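You operate a simulated robot arm through the tools that you are given. There is no shell and no other tool. Be economical: measure what you need, move in short steps, check, and stop when the job is done.

The job below is to be done with a simulated two-armed robot. You get a single attempt, and the scene is never put back.

JOB
On the top of the kitting table, fold the flat blue rag in half, so that its two long edges meet.

Only the result counts: the job must be done as asked and must still hold three seconds after the hand-in. Knocking over, shifting, dropping, spilling or breaking anything else fails it. Flat cloth is picked up by pressing the open fingertips on it (5 to 10 N) and closing them slowly along it; thin cloth reads only 2 to 8 mm in the jaws.

ROBOT AND FRAMES
Two 7-joint arms with two-finger parallel grippers on one trunk, on a base that drives. Base frame: it is fixed to the floor where the robot stands at the start and does not move with it; the origin is under the middle of the robot, x ahead of it, y to its left, z up; the surface under the hand at the start is at about z = 0.8. Units: m, degrees, N and s.
The left shoulder is at the start at [0.07, 0.134, 1.076], the right one opposite. With the tool pointing down near the work surface each hand reaches from about 0.2 to 0.66 m from the robot's upright axis, wherever it stands, measured 20 degrees to its own side. Places, roughly: top of the kitting table [0.6, 0.1, 0.8]. Payload 1.57 kg a hand.
The TCP of each hand is the grasp point between the finger pads, 0.03 m short of the fingertips. In the tool frame z runs along the fingers and y along their closing line. The gripper opens to 0.08 m. The fingers are 0.017 m wide and 0.012 m thick; the gripper's body (0.04 by 0.082 m) begins 0.08 m behind the TCP.
Orientation is told as [roll, pitch, yaw] about the base's x, y, z axes, in that order, counted from this pose: with the fingers straight down and closing along the base's y, the tool's x points along the base's -x, its y along +y and its z along -z.

CONTROLS
- The arms move only by the tool play_rows. It takes "left_rows", "right_rows" or both (then of equal length, played together; a hand with none holds still); each is a list of rows, each an object (a shift or turn left out is 0, a gripper value left out holds the last) with "delta_pos": the shift along the base's x, y, z in units of 40 mm (1.0 is 40 mm), a list of three; "turn": the turn, a rotation vector about the base's x, y, z in units of 8 degrees (1.0 is 8 degrees), a list of three; "claw": the finger opening in m, from 0 to 0.08. In form: [{"delta_pos": [x, y, z], "turn": [ax, ay, az], "claw": claw}, ...]. A call has 1 to 8 rows; each row shifts and turns the commanded pose from where the row before left it. A call with a number of a shift or a turn outside -1 to 1 is refused whole. A row lasts 0.2 s, in which the tool goes at most 0.05 m and 8.6 degrees; a call with a longer step from one row to the next is refused whole, and so is a gripper value outside its range. Where a pose cannot be reached the arm comes as near as it can. A force on the tool above 40 N (or 10 N above the force at the start of the call, whichever is more), or a blocked arm, ends the call early, and 0.2 s more pass. Each finger travels about 0.153 m/s and halts on what it meets, pressing with about 38 N; the grip force reading is that of the motor and also rises with nothing between the fingers. The clock runs only during rows and for 0.2 s after the last one: add rows that do not move to give the fingers time. The reply holds the time, the measured pose of the TCP, the force on the tool along the base axes, the opening and the grip force, in the units named above and with some noise, with the torque about the TCP (base axes, N m) and any sound that the robot's microphone picked up.
- Cameras (640 x 400 px; columns grow to the right, rows downward): "scene" is now at [0.1249, 0.0421, 1.2953]; the picture's right is [0.49, -0.87, 0.00], its down [-0.58, -0.33, -0.74] and it looks along [0.64, 0.37, -0.67] (base axes); focal length 214 px, centre (320, 200). "left" rides on the left gripper at [0.072, 0.007, -0.122] in its tool frame; the picture's right is [-0.09, 1.00, 0.00], its down [-0.84, -0.08, -0.54] and it looks along [-0.54, -0.05, 0.84] (tool axes); focal length 238 px, centre (320, 200). "right" rides on the right gripper at [0.072, -0.007, -0.122] in its tool frame; the picture's right is [0.09, 1.00, 0.00], its down [-0.84, 0.08, -0.54] and it looks along [-0.54, 0.05, 0.84] (tool axes); focal length 238 px, centre (320, 200). There is no depth. A picture from a camera that has moved, and an enlarged one, comes with that camera's place and axes in the base frame and with its lens.
- get_image(camera): a new picture of that camera. It takes no simulated time.
- slide_trunk(by): slides the trunk up (or, below 0, down) by that many m; the arms and the scene camera ride with it, the base frame stays. It gives what a move gives, with no picture.
- drive_base(legs): drives the robot by 1 to 6 legs, each [ahead, left, turn to the left] in m, m and degrees, along the robot's own axes; the way and the turn of a leg run together, so that a leg with both is an arc; at most 1.5 m and 180 degrees a leg. The arms and the cameras ride along, it lands a little off, and it stops where it bumps. It gives what a move gives.
- head_to(pan, tilt): turns the head with the scene camera to pan (to the left, within 86 degrees either way) and tilt (down, from -29 to 69), counted from straight ahead of the robot. It gives what a move gives.
- inspect(camera, box): a new picture of the part [left, top, right, bottom] of that camera's present view, enlarged. It takes no simulated time.
- hand_in(): hands the job in; it is judged then, once.

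Work in short steps. Places have to be worked out from the pictures, the camera data and where the tool is seen: move nearer, look again, correct. Check each grasp and each placing, and mend what went wrong. You have 120 turns and 108 pictures in all, those below and enlarged ones among them. Open the grippers and draw the arms clear of the work before you hand the job in, unless the task says otherwise; then end with one line.

The tools are called after "Request:" as a command line: name --argument value ..., lists and objects as JSON in quotes. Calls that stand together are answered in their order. play_rows: Moves the arms, as the interface text tells. Its arguments: {"type":"object","properties":{"left_rows":{"type":"array"},"right_rows":{"type":"array"}},"required":[]} The other tools are called the same way: slide_trunk (by) slides the trunk up or down; drive_base (legs) drives the base; head_to (pan, tilt) turns the head that bears the scene camera; get_image (camera) takes a picture; inspect (camera, box) takes an enlarged picture of a part of a camera's view; hand_in () hands the job in.

At the start:

```text
time_s: 0.0
left_eef_pos: [0.3783, 0.3857, 1.1285]
left_ee_rot: [0.0, 0.0, 0.2]
left_wrist_force: [-0.3, 0.6, 0.1]
left_wrist_torque: [-0.02, 0.04, -0.02]
left_width: 0.0801
left_grasp_force: 0.0
right_eef_pos: [0.4463, -0.0441, 1.0238]
right_ee_rot: [-0.1, -0.1, 0.0]
right_wrist_force: [0.9, 0.6, 0.1]
right_wrist_torque: [0.01, 0.04, 0.01]
right_width: 0.0801
right_grasp_force: 0.0
trunk travel left (down, up): [-0.65, 0.29]
robot x, y, heading: [-0.0018, -0.0016, 0.0]
head pan, tilt: [29.5, 42.2]
```

scene: 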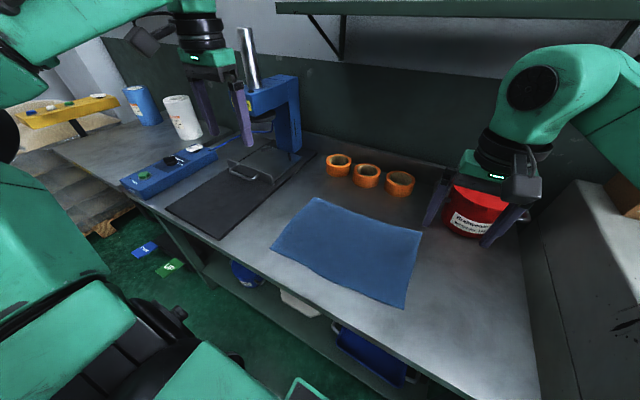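
right: 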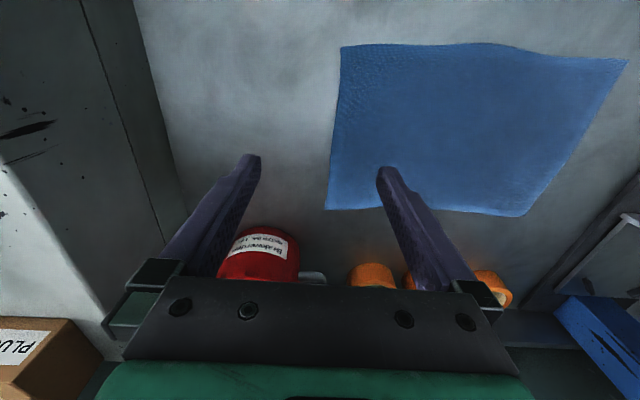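
left: 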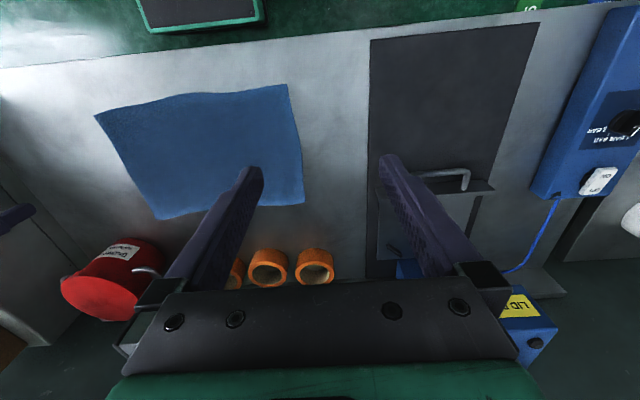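

The rag spans about x 0.37–0.62 and y -0.02–0.335, with its long edges along y. I'll fold the far long edge towards me, using both hands, after centring the base on the rag. First I draw the left hand inward.

Request:
play_rows --left_rows '[{"delta_pos": [0.3, -1, 0]}, {"delta_pos": [0.3, -1, 0]}, {"delta_pos": [0.3, -1, 0]}, {"delta_pos": [0.3, -1, 0]}, {"delta_pos": [0.3, -0.5, 0]}]'

Request:
drive_base --legs '[[0, 0.16, 0]]'

Request:
head_to --pan 0 --tilt 55

Request:
get_image --camera "scene"

```text
time_s: 1.2
left_eef_pos: [0.4383, 0.2049, 1.128]
left_ee_rot: [0.0, 0.0, 0.2]
left_wrist_force: [0.4, 0.7, 0.5]
left_wrist_torque: [0.03, 0.03, 0.02]
left_width: 0.08
left_grasp_force: 0.0
right_eef_pos: [0.4486, -0.0455, 1.0229]
right_ee_rot: [0.0, 0.2, 0.0]
right_wrist_force: [1.2, -0.6, 0.0]
right_wrist_torque: [0.02, 0.0, 0.01]
right_width: 0.0802
right_grasp_force: 0.1
trunk travel left (down, up): [-0.65, 0.29]
robot x, y, heading: [-0.0004, 0.0006, 0.0]
head pan, tilt: [29.5, 42.2]
```

```text
time_s: 2.6
left_eef_pos: [0.4386, 0.3639, 1.1287]
left_ee_rot: [0.1, -0.1, 0.2]
left_wrist_force: [-0.1, 0.0, 1.6]
left_wrist_torque: [0.0, 0.0, 0.01]
left_width: 0.0799
left_grasp_force: 0.1
right_eef_pos: [0.4483, 0.1149, 1.024]
right_ee_rot: [0.1, -0.1, 0.2]
right_wrist_force: [0.2, -0.3, 0.1]
right_wrist_torque: [0.04, 0.04, 0.02]
right_width: 0.08
right_grasp_force: 0.1
trunk travel left (down, up): [-0.65, 0.29]
robot x, y, heading: [0.0023, 0.1584, 0.3]
head pan, tilt: [29.5, 42.2]
```

```text
time_s: 3.6
left_eef_pos: [0.4379, 0.3659, 1.1274]
left_ee_rot: [0.1, -0.1, 0.2]
left_wrist_force: [1.1, -0.3, -0.9]
left_wrist_torque: [-0.01, -0.05, -0.01]
left_width: 0.0801
left_grasp_force: 0.0
right_eef_pos: [0.4478, 0.1155, 1.0232]
right_ee_rot: [0.0, -0.1, 0.1]
right_wrist_force: [-0.2, 0.2, 0.0]
right_wrist_torque: [-0.04, -0.02, 0.01]
right_width: 0.0799
right_grasp_force: 0.1
trunk travel left (down, up): [-0.65, 0.29]
robot x, y, heading: [-0.0014, 0.1626, 0.3]
head pan, tilt: [0.0, 55.0]
```

```text
104 pictures are left
camera scene: at [0.1243, 0.1604, 1.2779], right [0.0, -1.0, 0.0], down [-0.82, 0.0, -0.57], along [0.57, 0.0, -0.82], focal length 214 px, centre (320, 200)
```

scene: 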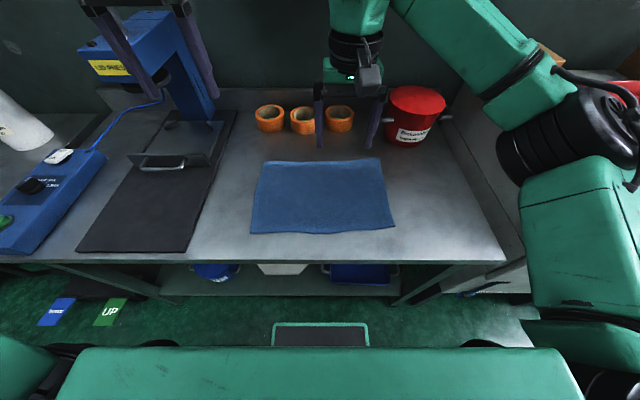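

The rag's far corners read about (0.604, 0.338) and (0.618, -0.026). I bring both hands to hover just inside the far corners, with the fingers opened to 0.05.

Request:
play_rows --left_rows '[{"delta_pos": [0.64, -0.27, -0.97], "claw": 0.05}, {"delta_pos": [0.64, -0.27, -0.97]}, {"delta_pos": [0.64, -0.27, -0.97]}, {"delta_pos": [0.64, -0.27, -0.97]}, {"delta_pos": [0.64, -0.27, -0.97]}, {"delta_pos": [0.64, -0.27, -0.97]}, {}]' --right_rows '[{"delta_pos": [0.65, -0.43, -0.55], "claw": 0.05}, {"delta_pos": [0.65, -0.43, -0.55]}, {"delta_pos": [0.65, -0.43, -0.55]}, {"delta_pos": [0.65, -0.43, -0.55]}, {"delta_pos": [0.65, -0.43, -0.55]}, {"delta_pos": [0.65, -0.43, -0.55]}, {}]'

Request:
get_image --camera "left"

Request:
get_image --camera "right"

```text
time_s: 5.2
left_eef_pos: [0.5368, 0.3311, 0.9002]
left_ee_rot: [0.1, -0.2, 0.1]
left_wrist_force: [0.4, 0.0, 0.1]
left_wrist_torque: [0.03, 0.01, 0.01]
left_width: 0.0499
left_grasp_force: 0.0
left hand out of reach, approached as far as the arm can: row 4, 5, 6
right_eef_pos: [0.6008, 0.0122, 0.8908]
right_ee_rot: [0.0, -0.2, 0.1]
right_wrist_force: [0.3, -0.6, -0.3]
right_wrist_torque: [-0.02, -0.03, -0.02]
right_width: 0.0502
right_grasp_force: 0.1
right hand out of reach, approached as far as the arm can: row 6
trunk travel left (down, up): [-0.65, 0.29]
robot x, y, heading: [-0.0001, 0.1599, 0.1]
head pan, tilt: [0.0, 55.0]
```

```text
103 pictures are left
camera left: at [0.4622, 0.3378, 1.0219], right [0.09, 1.0, 0.0], down [0.84, -0.07, 0.54], along [0.54, -0.05, -0.84], focal length 238 px, centre (320, 200)
```

left: 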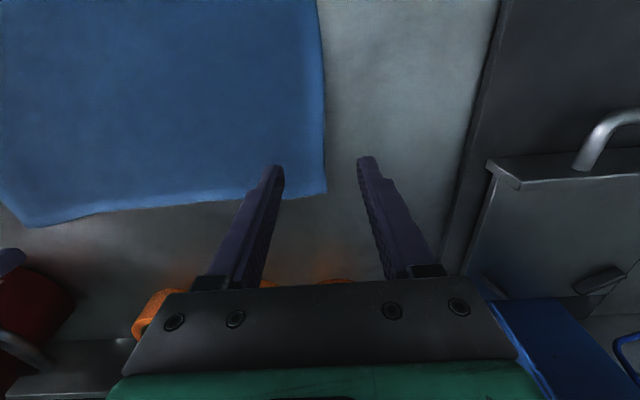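

```text
102 pictures are left
camera right: at [0.5274, 0.005, 1.0122], right [-0.09, 1.0, 0.0], down [0.84, 0.08, 0.54], along [0.54, 0.05, -0.84], focal length 238 px, centre (320, 200)
```

right: 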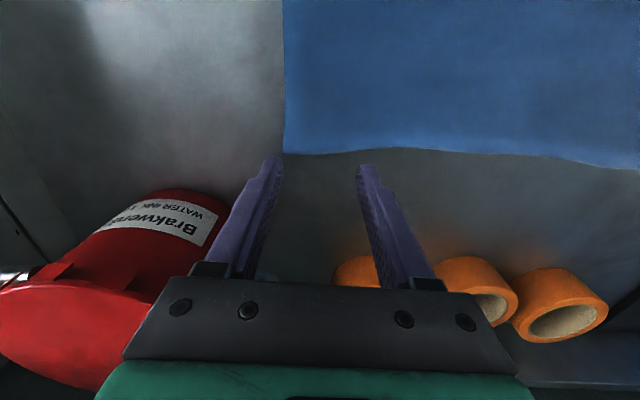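

Corners are confirmed at about (0.596, 0.332) and (0.614, -0.022), but the left hand stopped short at the end of its reach. The robot front seems about 6 cm from the table, so I drive 4 cm ahead.

Request:
drive_base --legs '[[0.04, 0, 0]]'

Request:
get_image --camera "scene"

```text
time_s: 6.0
left_eef_pos: [0.5711, 0.3324, 0.902]
left_ee_rot: [-0.1, -0.3, 0.3]
left_wrist_force: [-0.4, -0.3, 1.2]
left_wrist_torque: [0.01, -0.02, 0.01]
left_width: 0.05
left_grasp_force: 0.1
right_eef_pos: [0.6347, 0.0129, 0.8921]
right_ee_rot: [0.0, -0.2, 0.1]
right_wrist_force: [0.0, 0.5, 0.2]
right_wrist_torque: [-0.03, 0.01, 0.01]
right_width: 0.0503
right_grasp_force: 0.2
trunk travel left (down, up): [-0.65, 0.29]
robot x, y, heading: [0.0376, 0.1598, 0.4]
head pan, tilt: [0.0, 55.0]
```

```text
101 pictures are left
camera scene: at [0.1592, 0.1609, 1.2782], right [0.0, -1.0, 0.0], down [-0.82, 0.0, -0.58], along [0.58, 0.0, -0.82], focal length 214 px, centre (320, 200)
```

scene: 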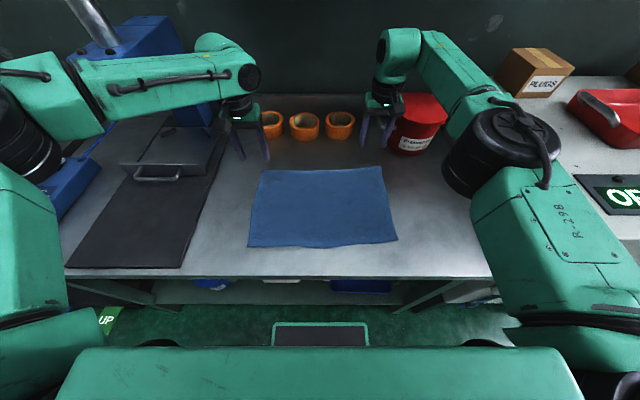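

Now I correct both hands onto the grasp spots and see whether the left follows.

Request:
play_rows --left_rows '[{"delta_pos": [0.2, -0.43, -0.3]}, {"delta_pos": [0.17, -0.43, -0.3]}, {}]' --right_rows '[{"delta_pos": [-0.4, 0, -0.3]}, {"delta_pos": [-0.4, 0, -0.3]}, {}]'

```text
time_s: 6.8
left_eef_pos: [0.5598, 0.3152, 0.8818]
left_ee_rot: [-0.2, -0.2, 0.4]
left_wrist_force: [0.4, -0.7, 0.5]
left_wrist_torque: [0.0, -0.02, 0.02]
left_width: 0.0501
left_grasp_force: 0.0
left hand out of reach, approached as far as the arm can: row 1, 2
right_eef_pos: [0.6065, 0.0132, 0.8673]
right_ee_rot: [0.0, -0.1, 0.1]
right_wrist_force: [-0.8, 0.2, 0.0]
right_wrist_torque: [-0.01, -0.04, -0.03]
right_width: 0.0498
right_grasp_force: 0.1
trunk travel left (down, up): [-0.65, 0.29]
robot x, y, heading: [0.0358, 0.1584, 0.3]
head pan, tilt: [0.0, 55.0]
```

The left arm seems stuck in an awkward elbow configuration (a shorter reach than the right). I retract it and approach again along a straighter line.

Request:
play_rows --left_rows '[{"delta_pos": [-1, -0.4, 0.4]}, {"delta_pos": [-1, -0.4, 0.4]}, {"delta_pos": [-1, -0.3, 0.4]}, {"delta_pos": [-1, 0, 0.3]}, {}]'

Request:
get_image --camera "scene"

```text
time_s: 8.0
left_eef_pos: [0.4015, 0.2709, 0.9427]
left_ee_rot: [0.0, -0.1, 0.3]
left_wrist_force: [-0.1, -1.5, -0.6]
left_wrist_torque: [-0.01, 0.02, -0.03]
left_width: 0.0499
left_grasp_force: 0.1
right_eef_pos: [0.6073, 0.0117, 0.8681]
right_ee_rot: [-0.1, -0.2, 0.1]
right_wrist_force: [0.6, -0.1, 0.3]
right_wrist_torque: [-0.03, -0.01, -0.02]
right_width: 0.0502
right_grasp_force: 0.0
trunk travel left (down, up): [-0.65, 0.29]
robot x, y, heading: [0.0394, 0.1563, 0.1]
head pan, tilt: [0.0, 55.0]
```

```text
100 pictures are left
camera scene: at [0.1633, 0.1608, 1.2777], right [0.0, -1.0, 0.0], down [-0.82, 0.0, -0.57], along [0.57, 0.0, -0.82], focal length 214 px, centre (320, 200)
```

scene: 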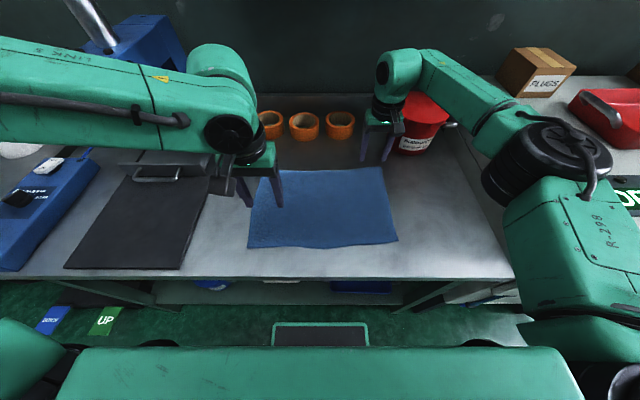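

Left elbow sits wide. I test its reach straight forward at this height, in steps.

Request:
play_rows --left_rows '[{"delta_pos": [1, 0, -0.2]}, {"delta_pos": [1, 0, -0.2]}, {"delta_pos": [1, 0, -0.2]}, {"delta_pos": [1, 0.2, -0.2]}, {"delta_pos": [0.8, 0.3, -0.2]}, {}]'

```text
time_s: 9.4
left_eef_pos: [0.5638, 0.3123, 0.9092]
left_ee_rot: [-0.1, -0.3, 0.2]
left_wrist_force: [0.2, -0.8, -0.4]
left_wrist_torque: [0.05, -0.02, 0.0]
left_width: 0.0499
left_grasp_force: 0.1
left hand out of reach, approached as far as the arm can: row 4, 5
right_eef_pos: [0.6065, 0.0124, 0.8682]
right_ee_rot: [0.0, -0.2, 0.1]
right_wrist_force: [0.8, 1.1, 0.2]
right_wrist_torque: [-0.01, 0.01, 0.02]
right_width: 0.0501
right_grasp_force: 0.0
trunk travel left (down, up): [-0.65, 0.29]
robot x, y, heading: [0.0377, 0.1586, 0.4]
head pan, tilt: [0.0, 55.0]
```

Same limit, which points to a joint limit rather than arm length. I test whether yawing the hand frees the reach.

Request:
play_rows --left_rows '[{"turn": [0, 0, 1]}, {"turn": [0, 0, 1]}, {"turn": [0, 0, 1]}, {"delta_pos": [0.5, 0, 0]}, {"delta_pos": [0.5, 0, 0]}, {}]'

```text
time_s: 10.8
left_eef_pos: [0.5715, 0.3248, 0.9095]
left_ee_rot: [-0.1, -0.2, 24.4]
left_wrist_force: [0.1, 0.3, -0.1]
left_wrist_torque: [0.01, 0.01, 0.03]
left_width: 0.05
left_grasp_force: 0.1
left hand out of reach, approached as far as the arm can: row 4, 5
right_eef_pos: [0.6068, 0.0114, 0.8681]
right_ee_rot: [0.0, -0.1, 0.1]
right_wrist_force: [0.2, 0.1, 0.5]
right_wrist_torque: [0.0, 0.01, -0.01]
right_width: 0.0499
right_grasp_force: 0.0
trunk travel left (down, up): [-0.65, 0.29]
robot x, y, heading: [0.0347, 0.1625, 0.4]
head pan, tilt: [0.0, 55.0]
```

Yaw hardly matters. I undo it and try a higher trunk instead.

Request:
play_rows --left_rows '[{"turn": [0, 0, -1]}, {"turn": [0, 0, -1]}, {"turn": [0, 0, -1]}]'

Request:
slide_trunk --by 0.1

Request:
play_rows --left_rows '[{"delta_pos": [0, 0, -1]}, {"delta_pos": [0, 0, -1]}, {"delta_pos": [0.2, -0.3, -0.5]}, {"delta_pos": [0.5, -0.3, 0]}, {}]'

```text
time_s: 11.6
left_eef_pos: [0.5714, 0.3256, 0.9087]
left_ee_rot: [0.0, -0.2, 0.1]
left_wrist_force: [-0.3, 0.7, -0.4]
left_wrist_torque: [-0.03, -0.02, 0.0]
left_width: 0.0498
left_grasp_force: 0.1
right_eef_pos: [0.6069, 0.0114, 0.8684]
right_ee_rot: [0.0, -0.1, 0.1]
right_wrist_force: [0.2, 0.0, 0.6]
right_wrist_torque: [0.0, 0.0, 0.04]
right_width: 0.0503
right_grasp_force: 0.0
trunk travel left (down, up): [-0.65, 0.29]
robot x, y, heading: [0.038, 0.1576, -0.0]
head pan, tilt: [0.0, 55.0]
```

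```text
time_s: 13.0
left_eef_pos: [0.5729, 0.3268, 1.0079]
left_ee_rot: [-0.1, -0.2, 0.3]
left_wrist_force: [-0.6, 0.8, -0.1]
left_wrist_torque: [0.05, 0.01, -0.03]
left_width: 0.0501
left_grasp_force: 0.0
right_eef_pos: [0.6062, 0.0116, 0.9678]
right_ee_rot: [0.1, 0.0, 0.1]
right_wrist_force: [0.3, 0.3, 0.3]
right_wrist_torque: [-0.04, -0.01, -0.01]
right_width: 0.0499
right_grasp_force: 0.1
trunk travel left (down, up): [-0.75, 0.19]
robot x, y, heading: [0.0373, 0.1615, 0.4]
head pan, tilt: [0.0, 55.0]
```

```text
time_s: 14.2
left_eef_pos: [0.5514, 0.3328, 0.9277]
left_ee_rot: [-0.1, -0.3, 0.3]
left_wrist_force: [0.6, 0.3, -0.3]
left_wrist_torque: [0.0, 0.01, -0.02]
left_width: 0.05
left_grasp_force: 0.1
left hand out of reach, approached as far as the arm can: row 1, 2, 3, 4
right_eef_pos: [0.6077, 0.012, 0.9684]
right_ee_rot: [0.0, -0.1, 0.1]
right_wrist_force: [-1.8, -0.6, -0.3]
right_wrist_torque: [0.0, 0.0, -0.01]
right_width: 0.05
right_grasp_force: 0.1
trunk travel left (down, up): [-0.75, 0.19]
robot x, y, heading: [0.0343, 0.1565, 0.2]
head pan, tilt: [0.0, 55.0]
```

Raising made it worse, so I'll go the other way. I lift both hands relative to the shoulders, then lower the trunk.

Request:
play_rows --left_rows '[{"delta_pos": [-0.6, -0.2, 1]}, {"delta_pos": [-0.6, -0.2, 1]}, {"delta_pos": [-0.2, -0.2, 1]}, {"delta_pos": [0, 0, 1]}, {"delta_pos": [0, 0, 1]}]' --right_rows '[{"delta_pos": [-0.2, 0, 1]}, {"delta_pos": [-0.2, 0, 1]}, {"delta_pos": [-0.2, 0, 1]}, {"delta_pos": [0, 0, 1]}, {"delta_pos": [0, 0, 0.2]}]'

Request:
slide_trunk --by -0.2

Request:
get_image --camera "scene"

```text
time_s: 15.2
left_eef_pos: [0.4908, 0.3061, 1.0957]
left_ee_rot: [0.0, -0.2, 0.2]
left_wrist_force: [-0.1, 0.7, 1.1]
left_wrist_torque: [0.0, 0.03, -0.03]
left_width: 0.0501
left_grasp_force: 0.1
right_eef_pos: [0.5614, 0.0089, 1.0435]
right_ee_rot: [-0.7, 10.4, -0.1]
right_wrist_force: [0.6, -0.9, 5.9]
right_wrist_torque: [0.04, -0.04, 0.0]
right_width: 0.0498
right_grasp_force: 0.1
trunk travel left (down, up): [-0.75, 0.19]
robot x, y, heading: [0.0356, 0.1644, 0.0]
head pan, tilt: [0.0, 55.0]
stopped in row 5 (right hand): the arm was blocked; the commanded pose is now the measured one
```

```text
time_s: 17.4
left_eef_pos: [0.4925, 0.3076, 0.8929]
left_ee_rot: [-0.1, -0.2, 0.3]
left_wrist_force: [-0.6, 0.2, 0.0]
left_wrist_torque: [-0.02, -0.02, 0.02]
left_width: 0.0499
left_grasp_force: 0.0
right_eef_pos: [0.5627, 0.011, 0.8424]
right_ee_rot: [-0.7, 10.4, -0.1]
right_wrist_force: [1.3, -0.2, -1.1]
right_wrist_torque: [0.0, 0.03, 0.02]
right_width: 0.0499
right_grasp_force: 0.1
trunk travel left (down, up): [-0.55, 0.39]
robot x, y, heading: [0.0372, 0.161, 0.1]
head pan, tilt: [0.0, 55.0]
```

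```text
99 pictures are left
camera scene: at [0.1604, 0.161, 1.1779], right [0.0, -1.0, 0.0], down [-0.82, 0.0, -0.57], along [0.57, 0.0, -0.82], focal length 214 px, centre (320, 200)
```

scene: 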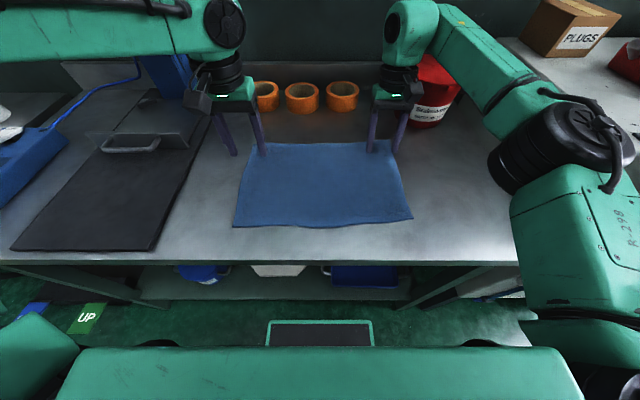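

The trunk is now 0.1 lower than at the start, with both hands clear. I level the right hand and extend the left to its grasp spot.

Request:
play_rows --left_rows '[{"delta_pos": [0.8, -0.1, 0]}, {"delta_pos": [0.8, -0.1, 0]}, {"delta_pos": [0.75, 0, -0.2]}, {}]' --right_rows '[{"delta_pos": [0.3, 0, 0.6], "turn": [0, -0.5, 0]}, {"delta_pos": [0.4, 0, 0.1], "turn": [0, -0.5, 0]}, {"delta_pos": [0.3, 0, 0], "turn": [0, -0.3, 0]}, {}]'

```text
time_s: 18.4
left_eef_pos: [0.565, 0.3144, 0.8797]
left_ee_rot: [-0.1, -0.2, 0.3]
left_wrist_force: [0.3, 0.5, 0.4]
left_wrist_torque: [0.01, -0.01, -0.03]
left_width: 0.0498
left_grasp_force: 0.1
left hand out of reach, approached as far as the arm can: row 2, 3
right_eef_pos: [0.6046, 0.0102, 0.8671]
right_ee_rot: [-0.8, 0.0, 0.0]
right_wrist_force: [0.8, 0.4, -0.1]
right_wrist_torque: [0.03, 0.0, 0.03]
right_width: 0.0501
right_grasp_force: 0.1
trunk travel left (down, up): [-0.55, 0.39]
robot x, y, heading: [0.0363, 0.1578, 0.1]
head pan, tilt: [0.0, 55.0]
```

The left hand stops about 2 cm short at any height. The robot front still has clearance (the low base goes under the table top, and the shelf is at about x 0.40), so I drive 3.5 cm further.

Request:
drive_base --legs '[[0.035, -0.01, 0]]'

Request:
play_rows --left_rows '[{"delta_pos": [-0.3, -0.05, 0]}, {}]' --right_rows '[{"delta_pos": [-0.8, 0.2, 0]}, {}]'

Request:
get_image --camera "left"

Request:
get_image --camera "right"

```text
time_s: 19.3
left_eef_pos: [0.5989, 0.3049, 0.8802]
left_ee_rot: [-0.1, -0.3, 0.2]
left_wrist_force: [1.0, 0.0, 0.2]
left_wrist_torque: [0.02, 0.0, -0.01]
left_width: 0.0503
left_grasp_force: 0.0
right_eef_pos: [0.6384, -0.0007, 0.8689]
right_ee_rot: [-0.7, 0.0, -0.2]
right_wrist_force: [0.3, 0.3, -0.3]
right_wrist_torque: [-0.01, 0.05, 0.0]
right_width: 0.05
right_grasp_force: 0.2
trunk travel left (down, up): [-0.55, 0.39]
robot x, y, heading: [0.0748, 0.1514, -0.0]
head pan, tilt: [0.0, 55.0]
```

```text
time_s: 19.9
left_eef_pos: [0.5897, 0.3036, 0.8801]
left_ee_rot: [-0.1, -0.1, 0.2]
left_wrist_force: [0.4, -0.1, 0.0]
left_wrist_torque: [0.02, -0.01, 0.02]
left_width: 0.0499
left_grasp_force: 0.2
right_eef_pos: [0.6046, 0.0054, 0.8685]
right_ee_rot: [-0.7, 0.1, -0.2]
right_wrist_force: [0.8, 0.2, -0.6]
right_wrist_torque: [-0.01, 0.01, -0.01]
right_width: 0.0498
right_grasp_force: 0.0
trunk travel left (down, up): [-0.55, 0.39]
robot x, y, heading: [0.0655, 0.1503, 0.1]
head pan, tilt: [0.0, 55.0]
```

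```text
98 pictures are left
camera left: at [0.5153, 0.3097, 1.0007], right [0.09, 1.0, 0.0], down [0.84, -0.07, 0.54], along [0.54, -0.05, -0.84], focal length 238 px, centre (320, 200)
```

left: 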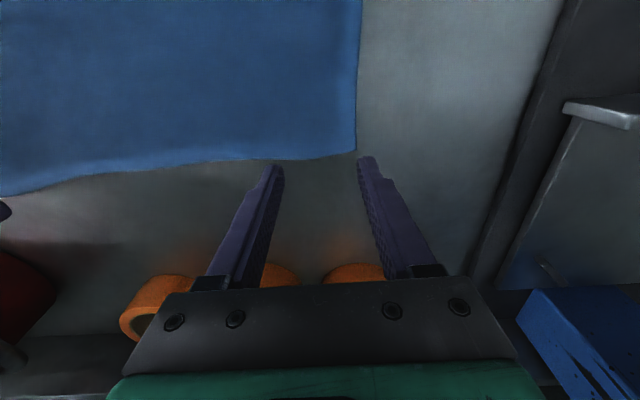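

```text
97 pictures are left
camera right: at [0.5337, 0.0008, 0.989], right [-0.09, 1.0, -0.01], down [0.84, 0.08, 0.54], along [0.54, 0.04, -0.84], focal length 238 px, centre (320, 200)
```

right: 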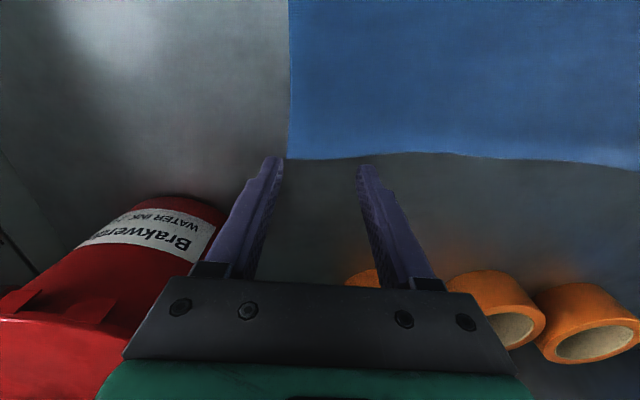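

Edges under the hands read x≈0.596 (left) and 0.612 (right). I centre the fingers about 1 cm inside the edge and descend to just above the cloth.

Request:
play_rows --left_rows '[{"delta_pos": [-0.1, -0.08, -0.5]}, {"delta_pos": [0, 0, -0.5]}, {}]' --right_rows '[{"delta_pos": [-0.07, 0.17, -0.35]}, {"delta_pos": [0, 0, -0.35]}, {}]'

Request:
play_rows --left_rows '[{"delta_pos": [0, 0, -0.05]}, {"delta_pos": [0, 0, -0.05]}, {"delta_pos": [0, 0, -0.05]}]' --right_rows '[{"delta_pos": [0, 0, -0.05]}, {"delta_pos": [0, 0, -0.05]}, {"delta_pos": [0, 0, -0.05]}]'

```text
time_s: 20.7
left_eef_pos: [0.5819, 0.2998, 0.84]
left_ee_rot: [-0.1, -0.3, 0.2]
left_wrist_force: [-0.3, 0.2, 0.2]
left_wrist_torque: [0.03, 0.01, 0.01]
left_width: 0.0501
left_grasp_force: 0.1
right_eef_pos: [0.602, 0.0124, 0.8405]
right_ee_rot: [-0.7, 0.0, -0.1]
right_wrist_force: [0.1, 0.4, 0.7]
right_wrist_torque: [0.01, 0.01, -0.01]
right_width: 0.05
right_grasp_force: 0.1
trunk travel left (down, up): [-0.55, 0.39]
robot x, y, heading: [0.0719, 0.1492, 0.3]
head pan, tilt: [0.0, 55.0]
```

```text
time_s: 21.5
left_eef_pos: [0.5834, 0.2999, 0.8342]
left_ee_rot: [-0.1, -0.4, 0.2]
left_wrist_force: [-0.5, -0.4, 2.4]
left_wrist_torque: [-0.01, 0.03, 0.02]
left_width: 0.0501
left_grasp_force: 0.0
right_eef_pos: [0.6021, 0.0135, 0.8342]
right_ee_rot: [-0.6, 0.0, -0.1]
right_wrist_force: [-0.2, 0.4, 1.6]
right_wrist_torque: [0.03, 0.03, 0.0]
right_width: 0.0497
right_grasp_force: 0.1
trunk travel left (down, up): [-0.55, 0.39]
robot x, y, heading: [0.0661, 0.1452, -0.0]
head pan, tilt: [0.0, 55.0]
```

Both fingertips have just started to touch (about 2 N). I nudge down a little more and look at the fingertips.

Request:
play_rows --left_rows '[{"delta_pos": [0, 0, -0.04]}, {"delta_pos": [0, 0, -0.04]}, {}]' --right_rows '[{"delta_pos": [0, 0, -0.04]}, {"delta_pos": [0, 0, -0.04]}, {}]'

Request:
inspect --camera "left" --box '[160, 80, 480, 280]'

Request:
inspect --camera "right" --box '[160, 80, 480, 280]'

```text
time_s: 22.3
left_eef_pos: [0.5821, 0.2983, 0.833]
left_ee_rot: [-0.1, -0.6, 0.2]
left_wrist_force: [2.7, 1.2, 12.4]
left_wrist_torque: [0.05, -0.04, -0.01]
left_width: 0.05
left_grasp_force: 0.0
right_eef_pos: [0.6019, 0.0128, 0.8323]
right_ee_rot: [-0.5, -0.2, -0.1]
right_wrist_force: [2.3, -0.3, 11.7]
right_wrist_torque: [0.11, 0.04, -0.05]
right_width: 0.0497
right_grasp_force: 0.1
trunk travel left (down, up): [-0.55, 0.39]
robot x, y, heading: [0.0738, 0.1498, 0.0]
head pan, tilt: [0.0, 55.0]
```

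```text
2.00 times, centred on (320, 180) of left
camera zoom: at [0.5071, 0.3051, 0.9539], right [0.09, 1.0, 0.0], down [0.83, -0.07, 0.55], along [0.55, -0.05, -0.83], focal length 477 px, centre (320, 240)
```

zoom: 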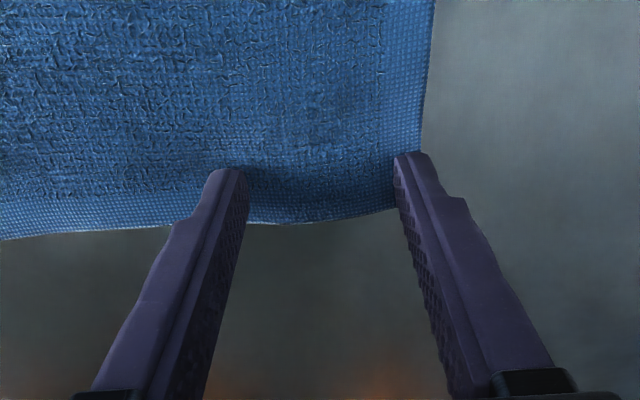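

```text
2.00 times, centred on (320, 180) of right
camera zoom: at [0.5302, 0.0086, 0.9539], right [-0.09, 1.0, -0.01], down [0.83, 0.08, 0.54], along [0.54, 0.04, -0.84], focal length 477 px, centre (320, 240)
```

zoom: 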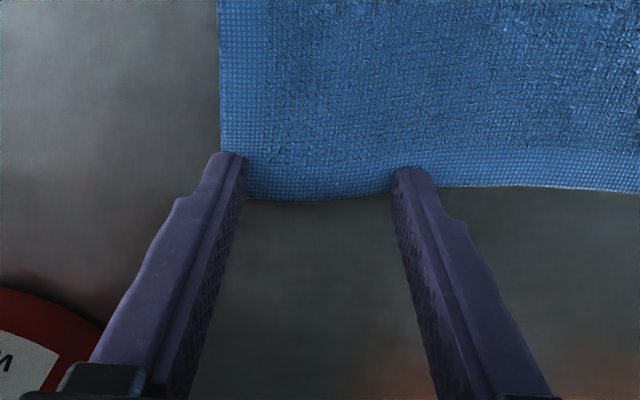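

Fingers sit on the cloth at both corners, pressing 12 N — slightly high. I ease up half a millimetre and close slowly.

Request:
play_rows --left_rows '[{"delta_pos": [0, 0, -0.0], "claw": 0.046}, {"delta_pos": [0, 0, 0.01], "claw": 0.042}, {"claw": 0.038}, {"claw": 0.034}, {"claw": 0.03}, {"claw": 0.026}, {"claw": 0.022}, {"claw": 0.018}]' --right_rows '[{"delta_pos": [0, 0, -0.0], "claw": 0.046}, {"delta_pos": [0, 0, 0.01], "claw": 0.042}, {"claw": 0.038}, {"claw": 0.034}, {"claw": 0.03}, {"claw": 0.026}, {"claw": 0.022}, {"claw": 0.018}]'

Request:
inspect --camera "left" --box '[160, 80, 480, 280]'

Request:
inspect --camera "right" --box '[160, 80, 480, 280]'

```text
time_s: 24.1
left_eef_pos: [0.5811, 0.2977, 0.8333]
left_ee_rot: [0.0, -0.5, 0.1]
left_wrist_force: [0.5, -3.4, 12.3]
left_wrist_torque: [-0.13, -0.01, -0.02]
left_width: 0.0164
left_grasp_force: 4.5
right_eef_pos: [0.6014, 0.0134, 0.8329]
right_ee_rot: [-0.7, -0.1, 0.0]
right_wrist_force: [-0.4, 3.2, 11.3]
right_wrist_torque: [0.15, 0.06, -0.01]
right_width: 0.018
right_grasp_force: 0.8
trunk travel left (down, up): [-0.55, 0.39]
robot x, y, heading: [0.0732, 0.1488, -0.2]
head pan, tilt: [0.0, 55.0]
```

```text
2.00 times, centred on (320, 180) of left
camera zoom: at [0.5069, 0.3048, 0.954], right [0.09, 1.0, 0.0], down [0.83, -0.07, 0.55], along [0.55, -0.05, -0.84], focal length 477 px, centre (320, 240)
```

zoom: 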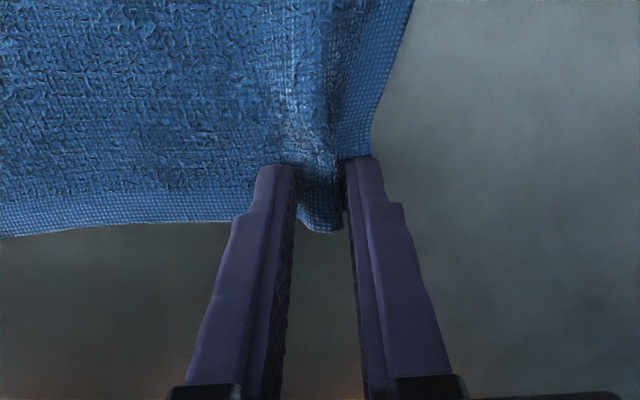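

```text
2.00 times, centred on (320, 180) of right
camera zoom: at [0.5292, 0.0089, 0.9539], right [-0.09, 1.0, -0.01], down [0.83, 0.08, 0.54], along [0.54, 0.04, -0.84], focal length 477 px, centre (320, 240)
```

zoom: 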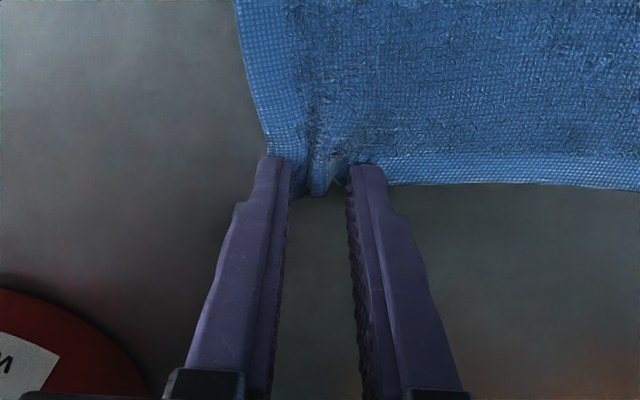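

Ridges are forming nicely between both finger pairs. I close the rest of the way and lift a touch to test the grip.

Request:
play_rows --left_rows '[{"claw": 0.014}, {"claw": 0.01}, {"claw": 0.006}, {"claw": 0.002}, {"claw": 0}, {}, {"delta_pos": [0, 0, 0.5]}, {"delta_pos": [0, 0, 0.5]}]' --right_rows '[{"claw": 0.014}, {"claw": 0.01}, {"claw": 0.006}, {"claw": 0.002}, {"claw": 0}, {}, {"delta_pos": [0, 0, 0.5]}, {"delta_pos": [0, 0, 0.5]}]'

Request:
get_image --camera "left"

Request:
get_image --camera "right"

Request:
get_image --camera "scene"

```text
time_s: 25.9
left_eef_pos: [0.5834, 0.3003, 0.8714]
left_ee_rot: [-0.2, -0.4, 0.1]
left_wrist_force: [-0.3, -8.0, -0.7]
left_wrist_torque: [-0.25, 0.0, 0.0]
left_width: 0.0065
left_grasp_force: 26.4
right_eef_pos: [0.6031, 0.0151, 0.8699]
right_ee_rot: [-0.8, 0.1, -0.1]
right_wrist_force: [-0.1, 8.2, 0.2]
right_wrist_torque: [0.25, -0.04, -0.05]
right_width: 0.0035
right_grasp_force: 24.8
trunk travel left (down, up): [-0.55, 0.39]
robot x, y, heading: [0.0691, 0.1492, 0.2]
head pan, tilt: [0.0, 55.0]
```

```text
92 pictures are left
camera left: at [0.5098, 0.3055, 0.9928], right [0.09, 1.0, 0.0], down [0.83, -0.07, 0.55], along [0.54, -0.05, -0.84], focal length 238 px, centre (320, 200)
```

left: 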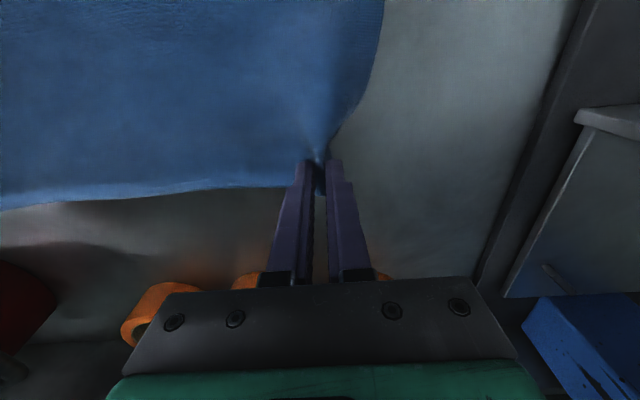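

```text
91 pictures are left
camera right: at [0.5316, 0.0106, 0.9914], right [-0.09, 1.0, -0.01], down [0.84, 0.08, 0.54], along [0.54, 0.04, -0.84], focal length 238 px, centre (320, 200)
```

right: 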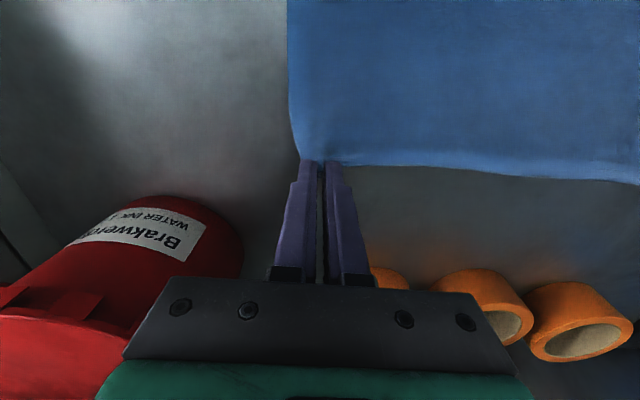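

```text
90 pictures are left
camera scene: at [0.1946, 0.1509, 1.1778], right [0.0, -1.0, 0.0], down [-0.82, 0.0, -0.57], along [0.57, 0.0, -0.82], focal length 214 px, centre (320, 200)
```

scene: 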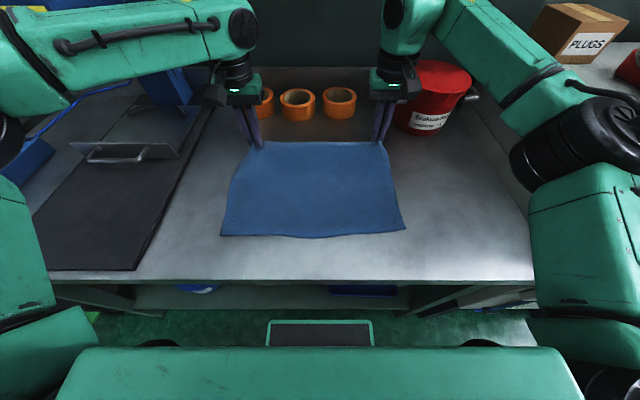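

Both corners are gripped (6.5 and 3.5 mm). I carry the edge back along an arc, tilting the fingers forward so that the edge will lay over cleanly; half the arc first.

Request:
play_rows --left_rows '[{"delta_pos": [-0.6, -0.03, 0.39], "turn": [0, -1, 0]}, {"delta_pos": [-0.6, -0.03, 0.3], "turn": [0, -1, 0]}, {"delta_pos": [-0.6, 0, 0.27], "turn": [0, -1, 0]}, {}]' --right_rows '[{"delta_pos": [-0.6, 0.03, 0.39], "turn": [0, -1, 0]}, {"delta_pos": [-0.6, 0.03, 0.3], "turn": [0, -1, 0]}, {"delta_pos": [-0.6, 0, 0.27], "turn": [0, -1, 0]}, {}]'

Request:
get_image --camera "scene"

```text
time_s: 26.9
left_eef_pos: [0.5121, 0.2957, 0.9084]
left_ee_rot: [-0.2, -24.3, 0.3]
left_wrist_force: [0.3, -4.3, -0.2]
left_wrist_torque: [-0.13, 0.01, -0.07]
left_width: 0.0063
left_grasp_force: 25.8
right_eef_pos: [0.5322, 0.0153, 0.9088]
right_ee_rot: [-0.6, -24.0, -0.1]
right_wrist_force: [0.2, 4.7, 0.5]
right_wrist_torque: [0.14, 0.03, 0.05]
right_width: 0.0035
right_grasp_force: 24.8
trunk travel left (down, up): [-0.55, 0.39]
robot x, y, heading: [0.0698, 0.1468, 0.0]
head pan, tilt: [0.0, 55.0]
```

```text
89 pictures are left
camera scene: at [0.1972, 0.1507, 1.1776], right [0.0, -1.0, 0.0], down [-0.82, 0.0, -0.57], along [0.57, 0.0, -0.82], focal length 214 px, centre (320, 200)
```

scene: 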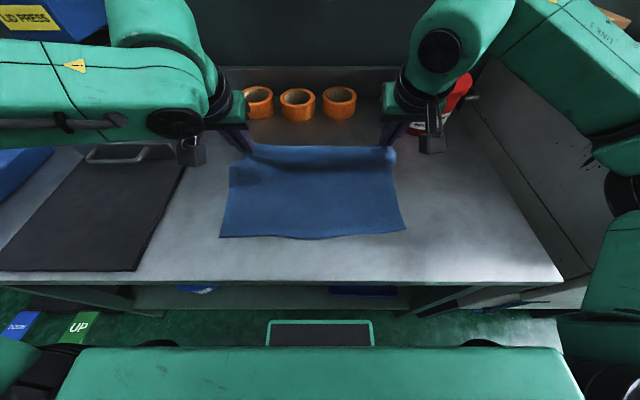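

The fold is developing and the grips hold. I continue to the top of the arc with more tilt.

Request:
play_rows --left_rows '[{"delta_pos": [-0.6, 0, 0.18], "turn": [0, -1, 0]}, {"delta_pos": [-0.6, 0, 0.12], "turn": [0, -1, 0]}, {"delta_pos": [-0.6, 0, 0.05], "turn": [0, -1, 0]}, {}]' --right_rows '[{"delta_pos": [-0.6, 0, 0.18], "turn": [0, -1, 0]}, {"delta_pos": [-0.6, 0, 0.12], "turn": [0, -1, 0]}, {"delta_pos": [-0.6, 0, 0.05], "turn": [0, -1, 0]}, {}]'

Request:
get_image --camera "scene"

```text
time_s: 27.9
left_eef_pos: [0.4958, 0.2977, 0.9302]
left_ee_rot: [-0.2, -32.3, 0.2]
left_wrist_force: [-1.1, -7.8, 0.0]
left_wrist_torque: [-0.2, 0.01, -0.14]
left_width: 0.0068
left_grasp_force: 26.7
left hand out of reach, approached as far as the arm can: row 1, 2, 3
right_eef_pos: [0.4583, 0.017, 0.9257]
right_ee_rot: [-0.6, -48.1, -0.2]
right_wrist_force: [1.7, 8.5, 0.5]
right_wrist_torque: [0.2, 0.02, 0.11]
right_width: 0.0039
right_grasp_force: 24.8
trunk travel left (down, up): [-0.55, 0.39]
robot x, y, heading: [0.0708, 0.1451, 0.2]
head pan, tilt: [0.0, 55.0]
```

```text
88 pictures are left
camera scene: at [0.1963, 0.1509, 1.1777], right [0.0, -1.0, 0.0], down [-0.82, 0.0, -0.57], along [0.57, 0.0, -0.82], focal length 214 px, centre (320, 200)
```

scene: 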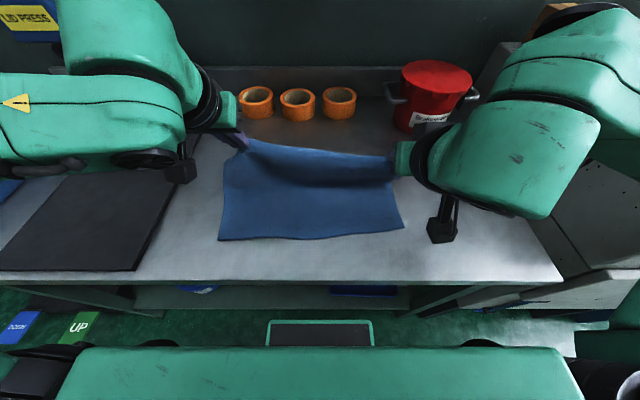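

The left wrist reached its tilt limit at about 32°. I bring the left back by translation only, to line up with the right.

Request:
play_rows --left_rows '[{"delta_pos": [-0.5, 0, -0.05]}, {"delta_pos": [-0.5, 0, 0]}, {"delta_pos": [-0.3, 0, 0]}, {}]'

```text
time_s: 28.9
left_eef_pos: [0.4873, 0.2976, 0.9295]
left_ee_rot: [-0.3, -32.3, 0.3]
left_wrist_force: [0.1, -6.3, 0.0]
left_wrist_torque: [-0.14, 0.05, -0.12]
left_width: 0.0067
left_grasp_force: 26.4
left hand out of reach, approached as far as the arm can: row 1, 2, 3
right_eef_pos: [0.459, 0.0167, 0.9239]
right_ee_rot: [-0.6, -47.9, -0.1]
right_wrist_force: [0.0, 6.1, 0.2]
right_wrist_torque: [0.18, 0.02, 0.09]
right_width: 0.0039
right_grasp_force: 24.4
trunk travel left (down, up): [-0.55, 0.39]
robot x, y, heading: [0.0723, 0.1495, -0.1]
head pan, tilt: [0.0, 55.0]
```

I use the base and trunk for the rest of the motion instead: first align the right hand, then drive back 7 cm.

Request:
play_rows --right_rows '[{"delta_pos": [0.5, 0, 0]}, {"delta_pos": [0.45, 0, 0]}, {}]'

Request:
drive_base --legs '[[-0.07, 0, 0]]'

Request:
get_image --camera "scene"

```text
time_s: 29.7
left_eef_pos: [0.4862, 0.2973, 0.9287]
left_ee_rot: [-0.2, -32.4, 0.2]
left_wrist_force: [0.4, -6.7, 0.3]
left_wrist_torque: [-0.16, -0.03, -0.09]
left_width: 0.0063
left_grasp_force: 26.0
right_eef_pos: [0.4962, 0.0168, 0.9258]
right_ee_rot: [-0.6, -48.0, -0.1]
right_wrist_force: [-0.2, 5.2, -0.9]
right_wrist_torque: [0.13, 0.06, 0.07]
right_width: 0.0037
right_grasp_force: 24.9
trunk travel left (down, up): [-0.55, 0.39]
robot x, y, heading: [0.073, 0.1511, 0.1]
head pan, tilt: [0.0, 55.0]
```

```text
time_s: 30.7
left_eef_pos: [0.415, 0.2992, 0.9299]
left_ee_rot: [-0.1, -32.3, 0.4]
left_wrist_force: [0.2, -6.2, -0.3]
left_wrist_torque: [-0.16, -0.02, -0.11]
left_width: 0.0061
left_grasp_force: 25.8
right_eef_pos: [0.425, 0.0163, 0.9248]
right_ee_rot: [-0.6, -48.0, 0.0]
right_wrist_force: [-1.0, 5.5, 0.1]
right_wrist_torque: [0.15, 0.02, 0.12]
right_width: 0.0038
right_grasp_force: 24.2
trunk travel left (down, up): [-0.55, 0.39]
robot x, y, heading: [0.0018, 0.1508, -0.0]
head pan, tilt: [0.0, 55.0]
```

```text
87 pictures are left
camera scene: at [0.1241, 0.1509, 1.1779], right [0.0, -1.0, 0.0], down [-0.82, 0.0, -0.57], along [0.57, 0.0, -0.82], focal length 214 px, centre (320, 200)
```

scene: 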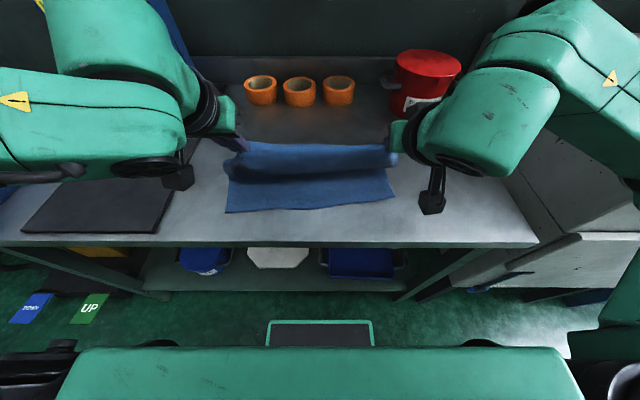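

The edge is now past the fold line. I zoom in to check that the lower layer hasn't been dragged.

Request:
inspect --camera "scene" --box '[200, 110, 440, 260]'

```text
2.67 times, centred on (320, 185) of scene
camera zoom: at [0.1241, 0.1509, 1.1779], right [0.0, -1.0, 0.0], down [-0.82, 0.0, -0.57], along [0.57, 0.0, -0.82], focal length 572 px, centre (320, 240)
```

zoom: 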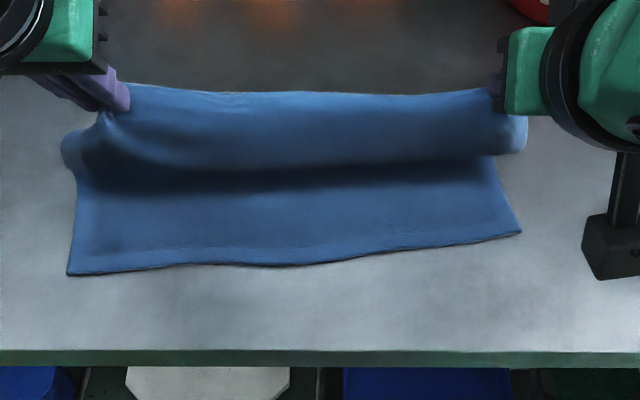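

The lower layer has turned a few degrees, so its near edge now runs from about (0.355, 0.344) to (0.394, -0.012). I'll place the carried edge to match that. Next I lower the trunk 4 cm, with a slight right-hand correction.

Request:
slide_trunk --by -0.04

Request:
play_rows --right_rows '[{"delta_pos": [0.4, 0.1, 0], "turn": [0, 0.5, 0]}, {"delta_pos": [0.18, 0.05, 0], "turn": [0, 0.5, 0]}, {}]'

Request:
drive_base --legs '[[-0.04, 0.003, 0]]'

Request:
get_image --camera "scene"

```text
time_s: 31.5
left_eef_pos: [0.415, 0.2989, 0.8896]
left_ee_rot: [-0.1, -32.3, 0.5]
left_wrist_force: [0.6, -5.8, 0.4]
left_wrist_torque: [-0.15, 0.01, -0.07]
left_width: 0.0064
left_grasp_force: 26.0
right_eef_pos: [0.4264, 0.0177, 0.8841]
right_ee_rot: [-0.5, -48.0, 0.0]
right_wrist_force: [0.6, 6.5, 0.0]
right_wrist_torque: [0.16, 0.03, 0.11]
right_width: 0.0037
right_grasp_force: 24.7
trunk travel left (down, up): [-0.51, 0.43]
robot x, y, heading: [0.0028, 0.1512, 0.3]
head pan, tilt: [0.0, 55.0]
```

```text
time_s: 32.3
left_eef_pos: [0.4152, 0.2973, 0.89]
left_ee_rot: [-0.3, -32.3, 0.3]
left_wrist_force: [-0.2, -3.2, -0.1]
left_wrist_torque: [-0.05, -0.02, -0.01]
left_width: 0.0061
left_grasp_force: 25.9
right_eef_pos: [0.4497, 0.0247, 0.8839]
right_ee_rot: [-0.6, -39.9, 0.0]
right_wrist_force: [0.0, 3.1, 0.6]
right_wrist_torque: [0.1, 0.02, 0.03]
right_width: 0.0038
right_grasp_force: 24.9
trunk travel left (down, up): [-0.51, 0.43]
robot x, y, heading: [-0.0017, 0.149, 0.2]
head pan, tilt: [0.0, 55.0]
```

```text
time_s: 33.2
left_eef_pos: [0.3748, 0.3016, 0.8891]
left_ee_rot: [-0.2, -32.3, 0.4]
left_wrist_force: [-0.5, -2.1, 0.3]
left_wrist_torque: [-0.05, -0.04, -0.05]
left_width: 0.006
left_grasp_force: 25.4
right_eef_pos: [0.4098, 0.0265, 0.8846]
right_ee_rot: [-0.7, -40.0, 0.0]
right_wrist_force: [-0.4, 3.6, 0.3]
right_wrist_torque: [0.04, -0.01, 0.03]
right_width: 0.0038
right_grasp_force: 24.7
trunk travel left (down, up): [-0.51, 0.43]
robot x, y, heading: [-0.0375, 0.153, 0.4]
head pan, tilt: [0.0, 55.0]
```

```text
85 pictures are left
camera scene: at [0.0852, 0.1539, 1.1379], right [0.0, -1.0, 0.0], down [-0.82, 0.0, -0.57], along [0.57, 0.0, -0.82], focal length 214 px, centre (320, 200)
```

scene: 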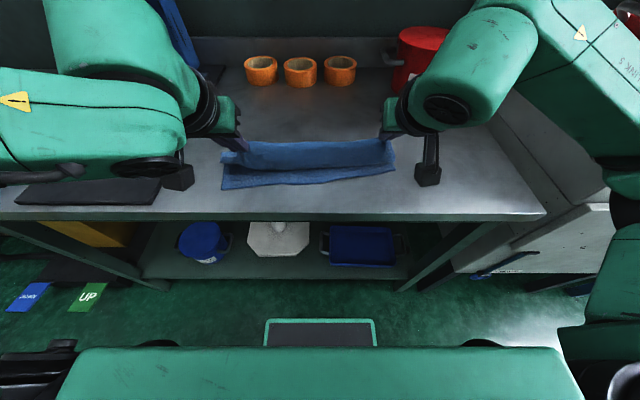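

I zoom in to compare the carried edge with the lower layer's near edge.

Request:
inspect --camera "scene" --box '[200, 110, 420, 230]'

Request:
get_image --camera "right"

Request:
get_image --camera "left"

```text
2.91 times, centred on (310, 170) of scene
camera zoom: at [0.0852, 0.1539, 1.1379], right [0.0, -1.0, 0.0], down [-0.82, 0.0, -0.57], along [0.57, 0.0, -0.82], focal length 624 px, centre (349, 287)
```

zoom: 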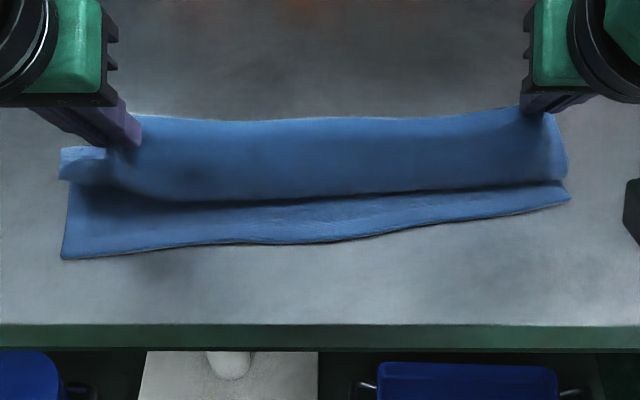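

```text
83 pictures are left
camera right: at [0.2767, 0.0206, 0.9315], right [-0.06, 1.0, -0.07], down [0.29, 0.08, 0.95], along [0.95, 0.04, -0.3], focal length 238 px, centre (320, 200)
```

right: 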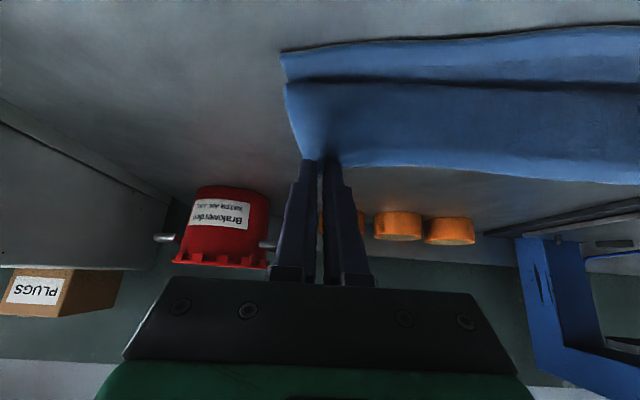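

```text
82 pictures are left
camera left: at [0.2485, 0.3076, 0.9542], right [0.07, 1.0, 0.05], down [0.42, -0.07, 0.91], along [0.91, -0.05, -0.42], focal length 238 px, centre (320, 200)
```

left: 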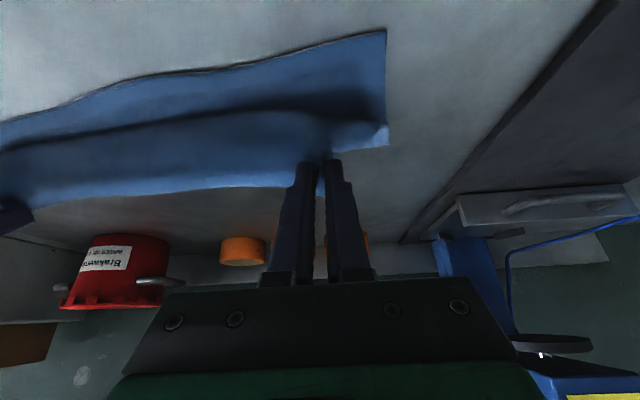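

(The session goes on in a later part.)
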